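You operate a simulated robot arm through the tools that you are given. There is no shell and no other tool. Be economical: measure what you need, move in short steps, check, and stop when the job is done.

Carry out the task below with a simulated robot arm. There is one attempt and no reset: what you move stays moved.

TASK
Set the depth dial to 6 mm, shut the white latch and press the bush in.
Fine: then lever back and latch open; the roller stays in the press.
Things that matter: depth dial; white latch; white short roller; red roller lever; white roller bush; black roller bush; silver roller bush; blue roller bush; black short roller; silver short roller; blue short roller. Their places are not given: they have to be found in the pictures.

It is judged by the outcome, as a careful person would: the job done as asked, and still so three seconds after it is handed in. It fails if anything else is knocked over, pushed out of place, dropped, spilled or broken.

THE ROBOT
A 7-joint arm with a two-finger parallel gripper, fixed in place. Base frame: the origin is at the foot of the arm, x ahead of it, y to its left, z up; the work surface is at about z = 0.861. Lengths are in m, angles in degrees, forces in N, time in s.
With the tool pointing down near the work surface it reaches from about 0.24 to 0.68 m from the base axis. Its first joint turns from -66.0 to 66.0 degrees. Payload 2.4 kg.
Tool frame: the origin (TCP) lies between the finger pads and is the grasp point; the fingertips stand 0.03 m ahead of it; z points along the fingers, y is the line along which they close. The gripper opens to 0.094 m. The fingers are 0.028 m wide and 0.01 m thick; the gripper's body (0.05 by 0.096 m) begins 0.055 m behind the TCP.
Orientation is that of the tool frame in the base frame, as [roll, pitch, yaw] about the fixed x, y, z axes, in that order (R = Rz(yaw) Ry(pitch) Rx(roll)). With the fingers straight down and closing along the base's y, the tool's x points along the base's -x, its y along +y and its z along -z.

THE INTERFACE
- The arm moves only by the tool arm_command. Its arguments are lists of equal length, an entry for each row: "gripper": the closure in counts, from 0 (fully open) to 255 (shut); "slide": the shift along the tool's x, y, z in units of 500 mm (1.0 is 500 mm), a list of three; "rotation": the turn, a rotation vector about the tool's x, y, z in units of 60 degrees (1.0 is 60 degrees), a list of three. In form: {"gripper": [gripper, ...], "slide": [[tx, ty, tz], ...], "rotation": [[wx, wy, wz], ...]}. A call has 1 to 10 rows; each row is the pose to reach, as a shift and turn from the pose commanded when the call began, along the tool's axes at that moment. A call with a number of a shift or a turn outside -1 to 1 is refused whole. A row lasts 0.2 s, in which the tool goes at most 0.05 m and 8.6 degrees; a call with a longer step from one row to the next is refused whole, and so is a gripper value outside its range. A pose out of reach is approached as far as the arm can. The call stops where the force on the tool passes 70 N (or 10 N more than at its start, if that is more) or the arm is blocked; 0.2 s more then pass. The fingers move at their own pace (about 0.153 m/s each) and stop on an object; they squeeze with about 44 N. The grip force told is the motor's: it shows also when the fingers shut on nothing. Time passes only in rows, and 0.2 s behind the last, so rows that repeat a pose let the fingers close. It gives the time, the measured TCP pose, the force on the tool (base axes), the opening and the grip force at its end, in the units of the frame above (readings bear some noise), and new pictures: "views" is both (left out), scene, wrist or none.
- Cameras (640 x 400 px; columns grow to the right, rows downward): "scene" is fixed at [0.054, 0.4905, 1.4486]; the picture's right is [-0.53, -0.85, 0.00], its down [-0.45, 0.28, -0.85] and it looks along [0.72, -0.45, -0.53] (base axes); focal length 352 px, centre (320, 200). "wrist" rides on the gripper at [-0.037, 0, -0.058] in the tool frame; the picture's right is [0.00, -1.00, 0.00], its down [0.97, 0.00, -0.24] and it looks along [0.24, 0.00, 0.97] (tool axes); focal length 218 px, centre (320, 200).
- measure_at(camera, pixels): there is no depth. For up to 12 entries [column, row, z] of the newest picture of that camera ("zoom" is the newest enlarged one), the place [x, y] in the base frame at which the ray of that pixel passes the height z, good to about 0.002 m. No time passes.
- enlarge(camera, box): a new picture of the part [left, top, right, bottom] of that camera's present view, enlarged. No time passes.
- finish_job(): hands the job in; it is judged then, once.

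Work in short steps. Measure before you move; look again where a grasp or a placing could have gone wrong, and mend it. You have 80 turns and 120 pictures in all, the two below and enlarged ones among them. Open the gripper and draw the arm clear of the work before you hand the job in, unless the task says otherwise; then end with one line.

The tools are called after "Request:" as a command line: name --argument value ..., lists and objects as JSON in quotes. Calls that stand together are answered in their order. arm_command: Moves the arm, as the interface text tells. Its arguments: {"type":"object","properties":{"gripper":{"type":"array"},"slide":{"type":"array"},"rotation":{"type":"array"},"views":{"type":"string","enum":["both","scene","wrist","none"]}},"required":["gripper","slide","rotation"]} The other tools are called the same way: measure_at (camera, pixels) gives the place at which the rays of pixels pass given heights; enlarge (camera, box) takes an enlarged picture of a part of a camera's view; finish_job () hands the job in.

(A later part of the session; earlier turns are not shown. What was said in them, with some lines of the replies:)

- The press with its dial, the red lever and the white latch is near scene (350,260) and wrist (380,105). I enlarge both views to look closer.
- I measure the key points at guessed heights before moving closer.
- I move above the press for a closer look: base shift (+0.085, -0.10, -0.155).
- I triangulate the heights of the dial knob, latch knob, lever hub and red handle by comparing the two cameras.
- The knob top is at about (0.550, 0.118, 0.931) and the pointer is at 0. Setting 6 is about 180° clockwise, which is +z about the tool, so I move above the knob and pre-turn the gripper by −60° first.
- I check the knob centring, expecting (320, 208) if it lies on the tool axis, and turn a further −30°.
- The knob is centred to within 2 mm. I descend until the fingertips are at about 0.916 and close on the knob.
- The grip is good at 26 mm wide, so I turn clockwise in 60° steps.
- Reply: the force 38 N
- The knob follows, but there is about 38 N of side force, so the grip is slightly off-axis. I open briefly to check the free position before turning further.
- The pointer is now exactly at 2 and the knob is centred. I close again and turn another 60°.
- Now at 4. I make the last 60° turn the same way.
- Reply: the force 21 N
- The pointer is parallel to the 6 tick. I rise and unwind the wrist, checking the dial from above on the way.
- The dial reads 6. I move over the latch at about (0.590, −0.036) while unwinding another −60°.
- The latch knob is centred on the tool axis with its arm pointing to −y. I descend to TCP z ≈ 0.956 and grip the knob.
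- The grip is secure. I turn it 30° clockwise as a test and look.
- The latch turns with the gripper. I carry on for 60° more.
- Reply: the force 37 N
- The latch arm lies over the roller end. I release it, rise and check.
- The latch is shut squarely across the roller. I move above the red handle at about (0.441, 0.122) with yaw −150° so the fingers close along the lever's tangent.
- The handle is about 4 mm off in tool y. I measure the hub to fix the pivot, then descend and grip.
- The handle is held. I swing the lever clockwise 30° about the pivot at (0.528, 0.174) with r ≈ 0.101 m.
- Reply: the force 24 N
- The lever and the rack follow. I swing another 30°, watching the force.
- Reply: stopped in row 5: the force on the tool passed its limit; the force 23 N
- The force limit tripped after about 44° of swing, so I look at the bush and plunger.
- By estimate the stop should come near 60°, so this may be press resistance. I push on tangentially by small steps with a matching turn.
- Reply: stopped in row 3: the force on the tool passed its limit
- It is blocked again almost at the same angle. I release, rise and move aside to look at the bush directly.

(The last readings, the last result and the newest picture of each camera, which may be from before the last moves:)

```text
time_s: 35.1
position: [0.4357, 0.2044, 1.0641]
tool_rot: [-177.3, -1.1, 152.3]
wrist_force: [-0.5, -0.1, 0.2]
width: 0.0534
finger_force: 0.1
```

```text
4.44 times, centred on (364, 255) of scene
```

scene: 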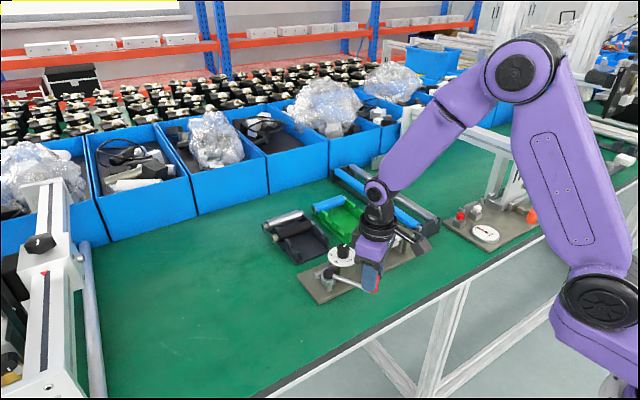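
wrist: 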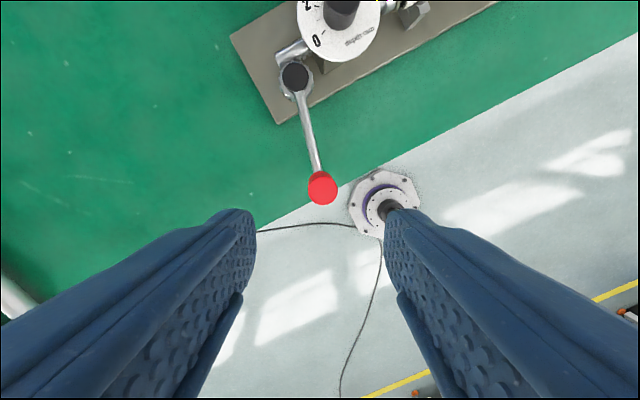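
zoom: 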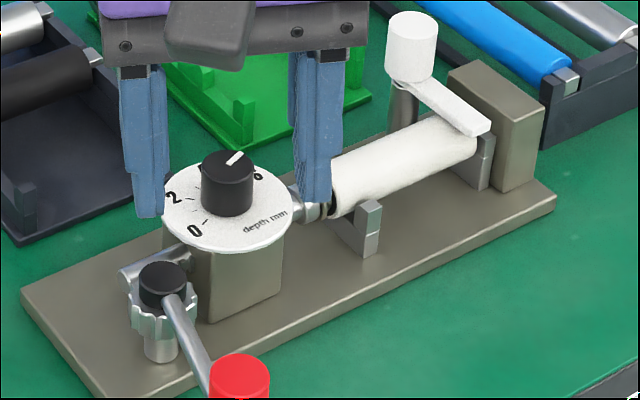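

Request:
arm_command --gripper '[110, 110, 110, 110, 110]' --slide '[[-0.06, -0.015, -0.02], [-0.12, -0.03, -0.04], [-0.18, -0.045, -0.06], [-0.234, -0.058, -0.06], [-0.234, -0.058, -0.06]]' --rotation '[[-0.02, -0.01, 0], [-0.047, -0.02, 0], [-0.047, -0.02, 0], [-0.047, -0.02, 0], [-0.047, -0.02, 0]]' --views "wrist"

Request:
enlarge --camera "scene" --box '[300, 210, 428, 300]'

```text
time_s: 36.3
position: [0.5274, 0.1265, 1.0908]
tool_rot: [179.8, 0.0, 152.3]
wrist_force: [0.1, 0.4, 0.8]
width: 0.0534
finger_force: 0.2
```

wrist: 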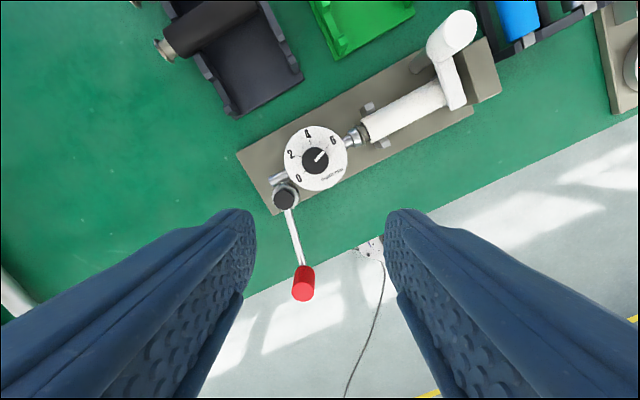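

```text
4.44 times, centred on (364, 255) of scene
```

zoom: 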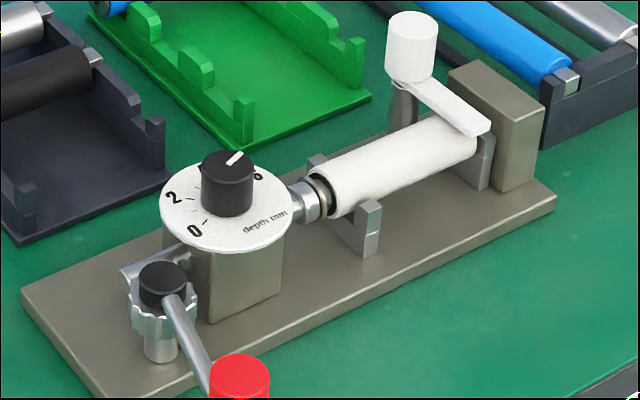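

Request:
enlarge --camera "wrist" --box '[324, 110, 404, 160]'

Request:
enlarge --camera "scene" --box '[340, 235, 388, 265]'

```text
8.00 times, centred on (364, 135) of wrist
```

zoom: 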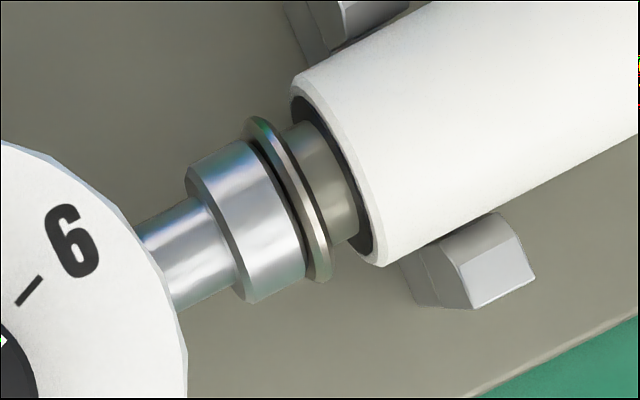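

```text
13.33 times, centred on (364, 250) of scene
```

zoom: 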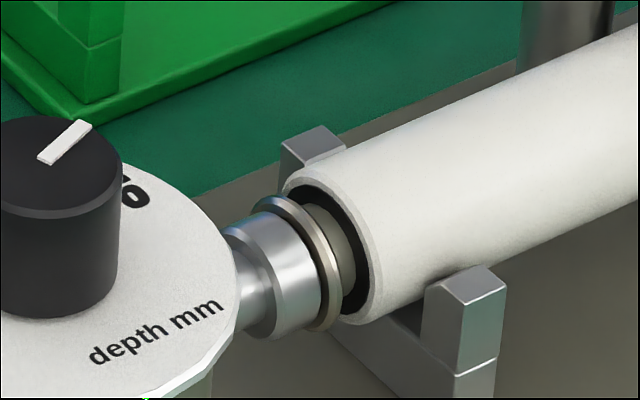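

The exposed bush went from about 14 mm to about 8.3 mm, consistent with the 6 mm stop. I locate the handle to re-grip it, nudge it once more against the stop, then return it.

Request:
enlarge --camera "wrist" --box '[240, 170, 368, 310]'

```text
2.86 times, centred on (304, 240) of wrist
```

zoom: 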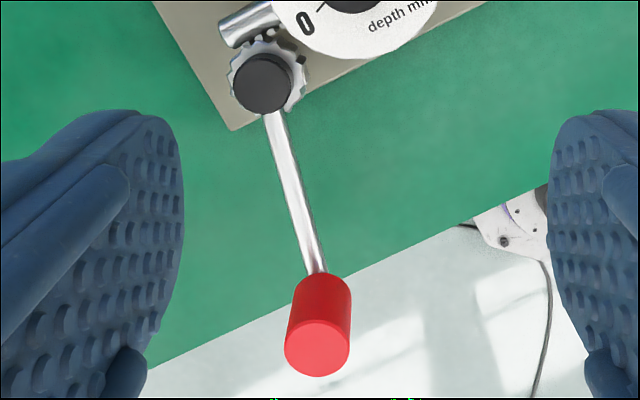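

Request:
measure_at --camera "zoom" --pixels '[[316, 348, 0.94], [316, 348, 0.935], [262, 82, 0.9]]'

```text
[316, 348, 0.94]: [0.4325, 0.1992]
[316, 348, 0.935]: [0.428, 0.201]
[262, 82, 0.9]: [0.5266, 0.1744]
```

The handle is at (0.4315, 0.200), with the lever at about 165°. I re-grip it with the tool aligned radially.

Request:
arm_command --gripper '[90, 90, 90, 90, 90, 90, 90, 255, 255, 255]' --slide '[[0.08, 0.0136, 0], [0.16, 0.027, 0], [0.239, 0.0406, 0.02], [0.239, 0.0406, 0.11], [0.239, 0.0406, 0.2], [0.239, 0.0406, 0.28], [0.239, 0.0406, 0.288], [0.239, 0.0406, 0.288], [0.239, 0.0406, 0.288], [0.239, 0.0406, 0.288]]' --rotation '[[0, 0, -0.1], [0, 0, -0.212], [0, 0, -0.212], [0, 0, -0.212], [0, 0, -0.212], [0, 0, -0.212], [0, 0, -0.212], [0, 0, -0.212], [0, 0, -0.212], [0, 0, -0.212]]' --views "wrist"

```text
time_s: 38.5
position: [0.4323, 0.1986, 0.9485]
tool_rot: [179.9, 0.0, 165.0]
wrist_force: [-1.0, -5.4, -3.5]
width: 0.0253
finger_force: 45.4
```

wrist: 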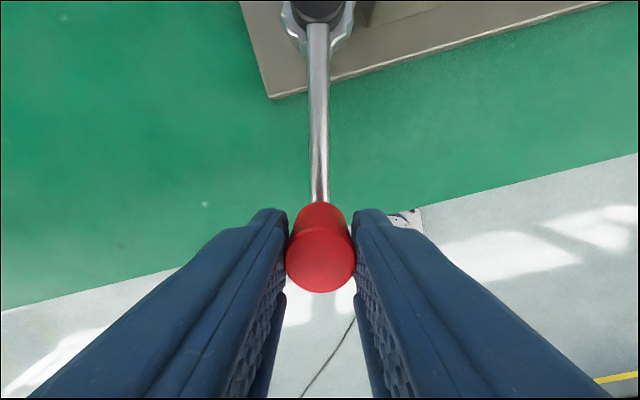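

It is gripped and aligned. I nudge it forward along the arc to confirm the hard stop.

Request:
arm_command --gripper '[255, 255, 255, 255, 255]' --slide '[[-0.0001, 0.007, 0], [-0.0005, 0.014, 0], [-0.0011, 0.021, 0], [-0.002, 0.0278, 0], [-0.003, 0.0346, 0]]' --rotation '[[0, 0, 0.033], [0, 0, 0.067], [0, 0, 0.1], [0, 0, 0.133], [0, 0, 0.167]]' --views "none"

```text
time_s: 39.4
position: [0.4319, 0.1988, 0.9476]
tool_rot: [-178.8, -0.8, 158.0]
wrist_force: [-7.8, -13.7, 17.2]
width: 0.0251
finger_force: 44.7
stopped in row 4: the force on the tool passed its limit (the readings are from after the stop); the commanded pose is now the measured one
```

No movement at all, so it is a hard stop and the press is complete. I square the tool up, then swing the lever back.

Request:
arm_command --gripper '[255, 255, 255]' --slide '[[0, 0, 0], [0, 0, 0], [0, 0, 0]]' --rotation '[[-0.02, -0.013, -0.117], [-0.02, -0.013, -0.117], [-0.02, -0.013, -0.117]]' --views "none"

Request:
arm_command --gripper '[255, 255, 255, 255, 255, 255]' --slide '[[-0.0008, -0.0174, 0], [-0.0031, -0.0347, 0], [-0.0068, -0.0518, 0], [-0.0121, -0.0684, 0], [-0.0187, -0.0845, 0], [-0.0187, -0.0845, 0]]' --rotation '[[0, 0, -0.0833], [0, 0, -0.1667], [0, 0, -0.25], [0, 0, -0.3333], [0, 0, -0.4167], [0, 0, -0.4167]]' --views "wrist"

```text
time_s: 40.1
position: [0.4326, 0.1986, 0.9464]
tool_rot: [-179.9, -0.1, 165.2]
wrist_force: [-11.8, -21.5, 10.2]
width: 0.0253
finger_force: 44.7
```

```text
time_s: 41.5
position: [0.4312, 0.1555, 0.9464]
tool_rot: [179.9, 0.2, -169.8]
wrist_force: [-12.2, -1.4, 26.2]
width: 0.0257
finger_force: 45.1
```

wrist: 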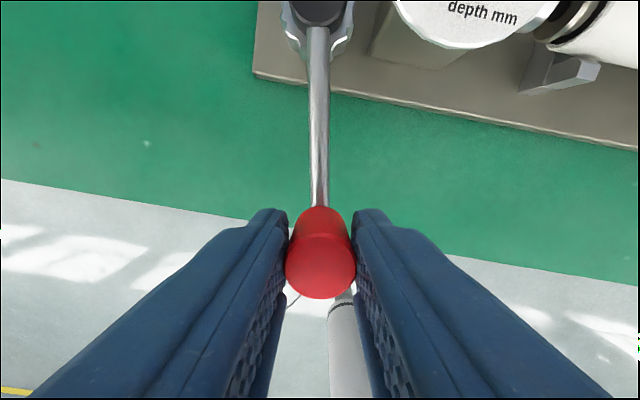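

It is following. Another 20° brings it back to the starting angle of about 210°.

Request:
arm_command --gripper '[255, 255, 255, 255, 255]' --slide '[[-0.0008, -0.0174, 0], [-0.0031, -0.0347, 0], [-0.0068, -0.0518, 0], [-0.0121, -0.0684, 0], [-0.0121, -0.0684, 0]]' --rotation '[[0, 0, -0.0833], [0, 0, -0.1667], [0, 0, -0.25], [0, 0, -0.3333], [0, 0, -0.3333]]' --views "none"

Request:
arm_command --gripper '[90, 90, 90, 90, 90, 90]' --slide '[[0, 0, 0], [0, 0, 0], [0, 0, -0.07], [0, 0, -0.14], [0, 0, -0.2], [0, 0, -0.2]]' --rotation '[[0, 0, 0], [0, 0, 0], [0, 0, 0], [0, 0, 0], [0, 0, 0], [0, 0, 0]]' --views "wrist"

Request:
enlarge --camera "wrist" --box '[260, 0, 516, 200]'

Request:
measure_at --camera "zoom" --pixels '[[140, 170, 0.9]]'

```text
time_s: 42.8
position: [0.4433, 0.127, 0.9473]
tool_rot: [179.9, 0.3, -149.8]
wrist_force: [-13.3, 9.3, 21.4]
width: 0.0255
finger_force: 45.1
```

```text
time_s: 44.1
position: [0.4448, 0.1248, 1.0472]
tool_rot: [180.0, 0.2, -149.9]
wrist_force: [0.2, 0.3, -0.3]
width: 0.0609
finger_force: 0.0
```

wrist: 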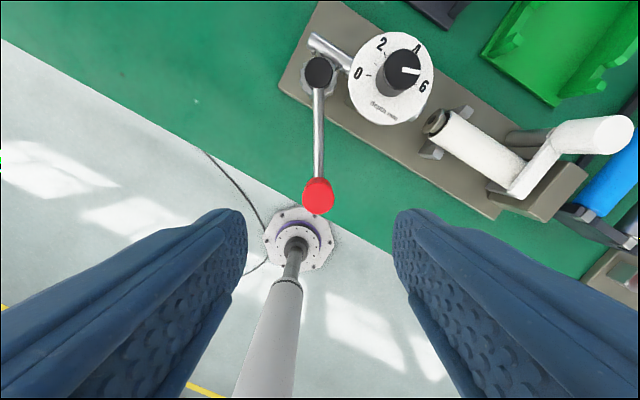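

```text
2.00 times, centred on (388, 100) of wrist
```

zoom: 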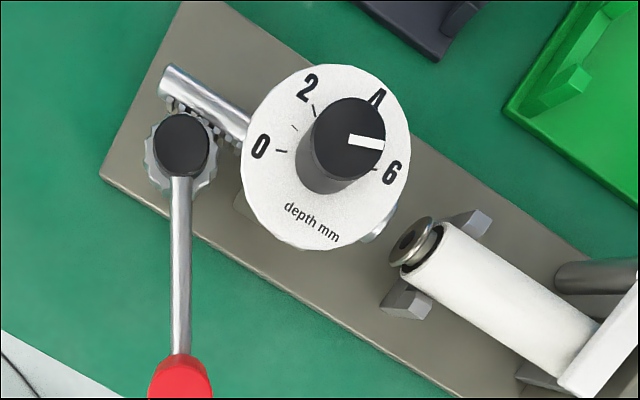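

```text
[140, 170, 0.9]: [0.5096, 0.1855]
```

Request:
enlarge --camera "wrist" --box '[240, 150, 400, 250]'

Request:
enlarge --camera "scene" --box '[250, 180, 450, 305]'

```text
4.00 times, centred on (320, 200) of wrist
```

zoom: 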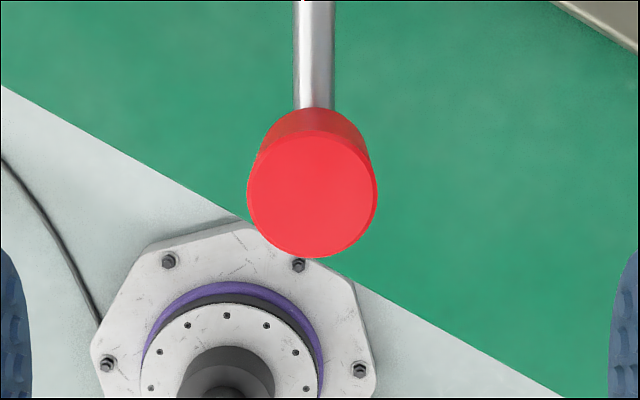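

```text
3.20 times, centred on (350, 242) of scene
```

zoom: 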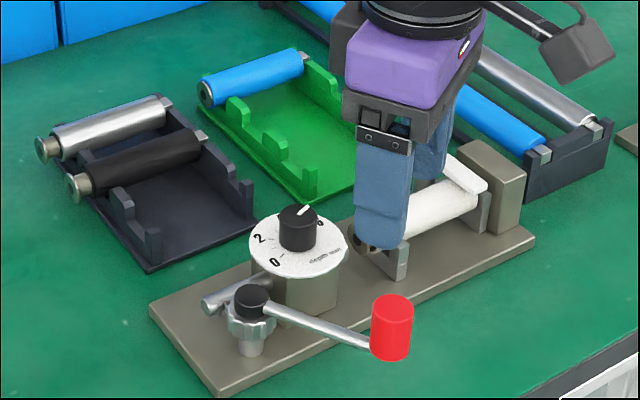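

The lever and rack match the starting picture exactly. Now I go back over the latch at (0.590, −0.036) with yaw 180 to reopen it.

Request:
arm_command --gripper '[110, 110, 110, 110, 110, 110, 110]' --slide '[[-0.015, -0.07, 0], [-0.03, -0.14, 0], [-0.046, -0.21, 0], [-0.061, -0.28, 0], [-0.076, -0.35, 0], [-0.0918, -0.4238, 0], [-0.0918, -0.4238, 0]]' --rotation '[[0, 0, 0.1], [0, 0, 0.2], [0, 0, 0.3], [0, 0, 0.4], [0, 0, 0.5], [0, 0, 0.5], [0, 0, 0.5]]' --views "none"

Request:
enlarge --camera "wrist" --box '[240, 150, 400, 250]'

Request:
enlarge --camera "scene" --box '[340, 220, 404, 260]'

```text
time_s: 45.8
position: [0.5884, -0.037, 1.0458]
tool_rot: [179.9, 0.1, -179.8]
wrist_force: [0.0, 0.1, -1.0]
width: 0.0531
finger_force: 0.1
```

```text
4.00 times, centred on (320, 200) of wrist
```

zoom: 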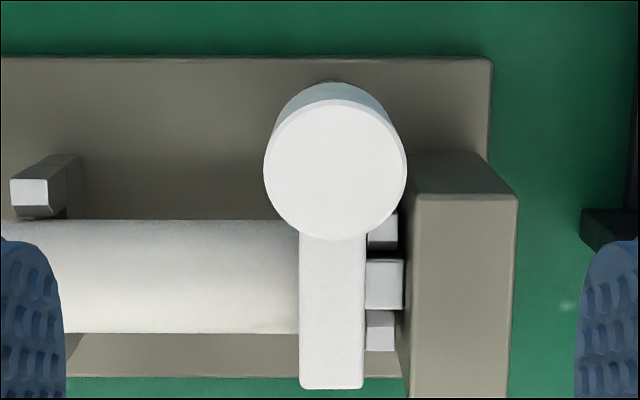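

```text
10.00 times, centred on (372, 240) of scene
```

zoom: 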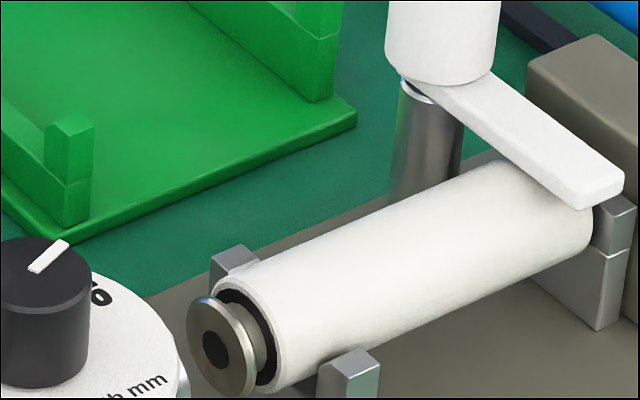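

The bush is in. The latch knob is about 3–4 mm off the tool axis, so I correct that, descend and grip.

Request:
arm_command --gripper '[110, 110, 110, 110, 110, 255, 255, 255]' --slide '[[-0.005, -0.005, 0.05], [-0.005, -0.005, 0.1], [-0.005, -0.005, 0.15], [-0.005, -0.005, 0.18], [-0.005, -0.005, 0.18], [-0.005, -0.005, 0.18], [-0.005, -0.005, 0.18], [-0.005, -0.005, 0.18]]' --rotation '[[0, 0, 0], [0, 0, 0], [0, 0, 0], [0, 0, 0], [0, 0, 0], [0, 0, 0], [0, 0, 0], [0, 0, 0]]' --views "wrist"

Request:
arm_command --gripper '[255, 255, 255, 255, 255, 255, 255, 255]' --slide '[[0, 0, 0], [0, 0, 0], [0, 0, 0], [0, 0, 0], [0, 0, 0], [0, 0, 0], [0, 0, 0], [0, 0, 0]]' --rotation '[[0, 0, -0.125], [0, 0, -0.25], [0, 0, -0.375], [0, 0, -0.5], [0, 0, -0.625], [0, 0, -0.75], [0, 0, -0.75], [0, 0, -0.75]]' --views "wrist"

```text
time_s: 47.5
position: [0.5928, -0.0374, 0.9571]
tool_rot: [180.0, 0.2, -179.8]
wrist_force: [1.0, -2.1, -5.1]
width: 0.0272
finger_force: 44.8
```

wrist: 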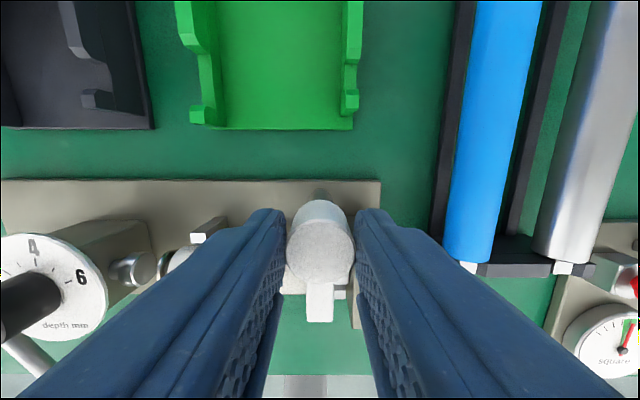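

```text
time_s: 49.4
position: [0.5909, -0.0362, 0.9572]
tool_rot: [179.9, 0.3, -134.6]
wrist_force: [3.3, 13.4, -5.9]
width: 0.0275
finger_force: 44.7
```

wrist: 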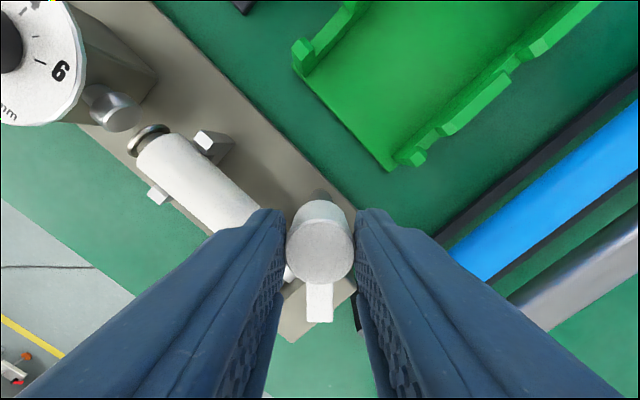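

It turns back cleanly. I do the remaining 45°, then release and rise.

Request:
arm_command --gripper '[255, 255, 255, 255, 255, 255, 255, 255]' --slide '[[0, 0, 0], [0, 0, 0], [0, 0, 0], [0, 0, 0], [0, 0, 0], [0, 0, 0], [0, 0, 0], [0, 0, 0]]' --rotation '[[0, 0, -0.125], [0, 0, -0.25], [0, 0, -0.375], [0, 0, -0.5], [0, 0, -0.625], [0, 0, -0.75], [0, 0, -0.755], [0, 0, -0.755]]' --views "none"

Request:
arm_command --gripper '[110, 110, 110, 110, 110, 110, 110, 110, 110]' --slide '[[0, 0, 0], [0, 0, 0], [0, 0, -0.07], [0, 0, -0.15], [0, 0, -0.23], [0, 0, -0.31], [0, 0, -0.39], [0, 0, -0.39], [0, 0, -0.39]]' --rotation '[[0, 0, 0], [0, 0, 0], [0, 0, 0], [0, 0, 0], [0, 0, 0], [0, 0, 0], [0, 0, 0], [0, 0, 0], [0, 0, 0]]' --views "both"

Request:
enlarge --camera "scene" --box '[250, 180, 450, 305]'

```text
time_s: 51.1
position: [0.5903, -0.0339, 0.9577]
tool_rot: [179.6, 0.4, -89.3]
wrist_force: [-27.1, 21.6, 14.6]
width: 0.0275
finger_force: 45.4
```

```text
time_s: 53.1
position: [0.5931, -0.0371, 1.1512]
tool_rot: [-179.8, 0.1, -89.6]
wrist_force: [0.5, -0.1, 0.8]
width: 0.0539
finger_force: 0.1
```

scene: 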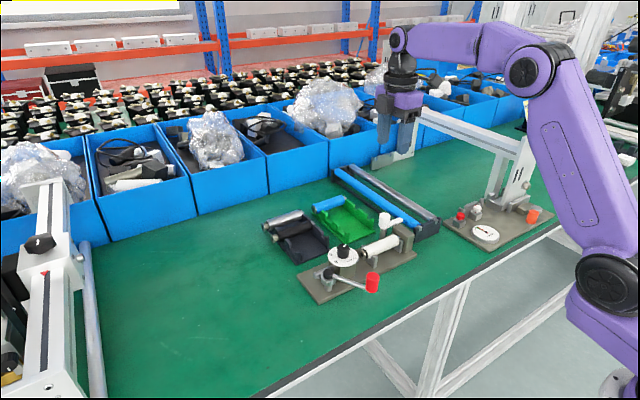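
wrist: 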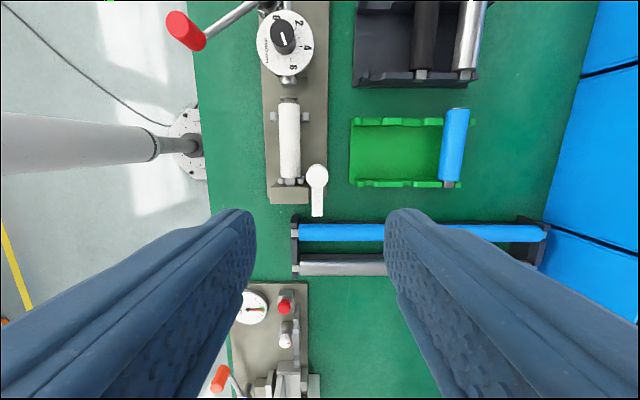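

```text
3.20 times, centred on (350, 242) of scene
```

zoom: 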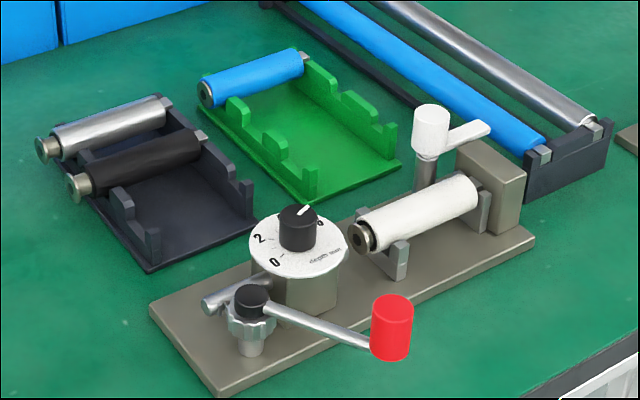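

The closing pictures show the bush pressed in, the dial at 6, the lever back, the latch open and the roller in the press. The arm is clear and the gripper open, so I hand in.

Request:
finish_job

```text
The job is handed in.
```

The job is handed in: the dial is at 6 mm and the bush is pressed in to the stop, with the lever back, the latch open again and the roller still in the press.
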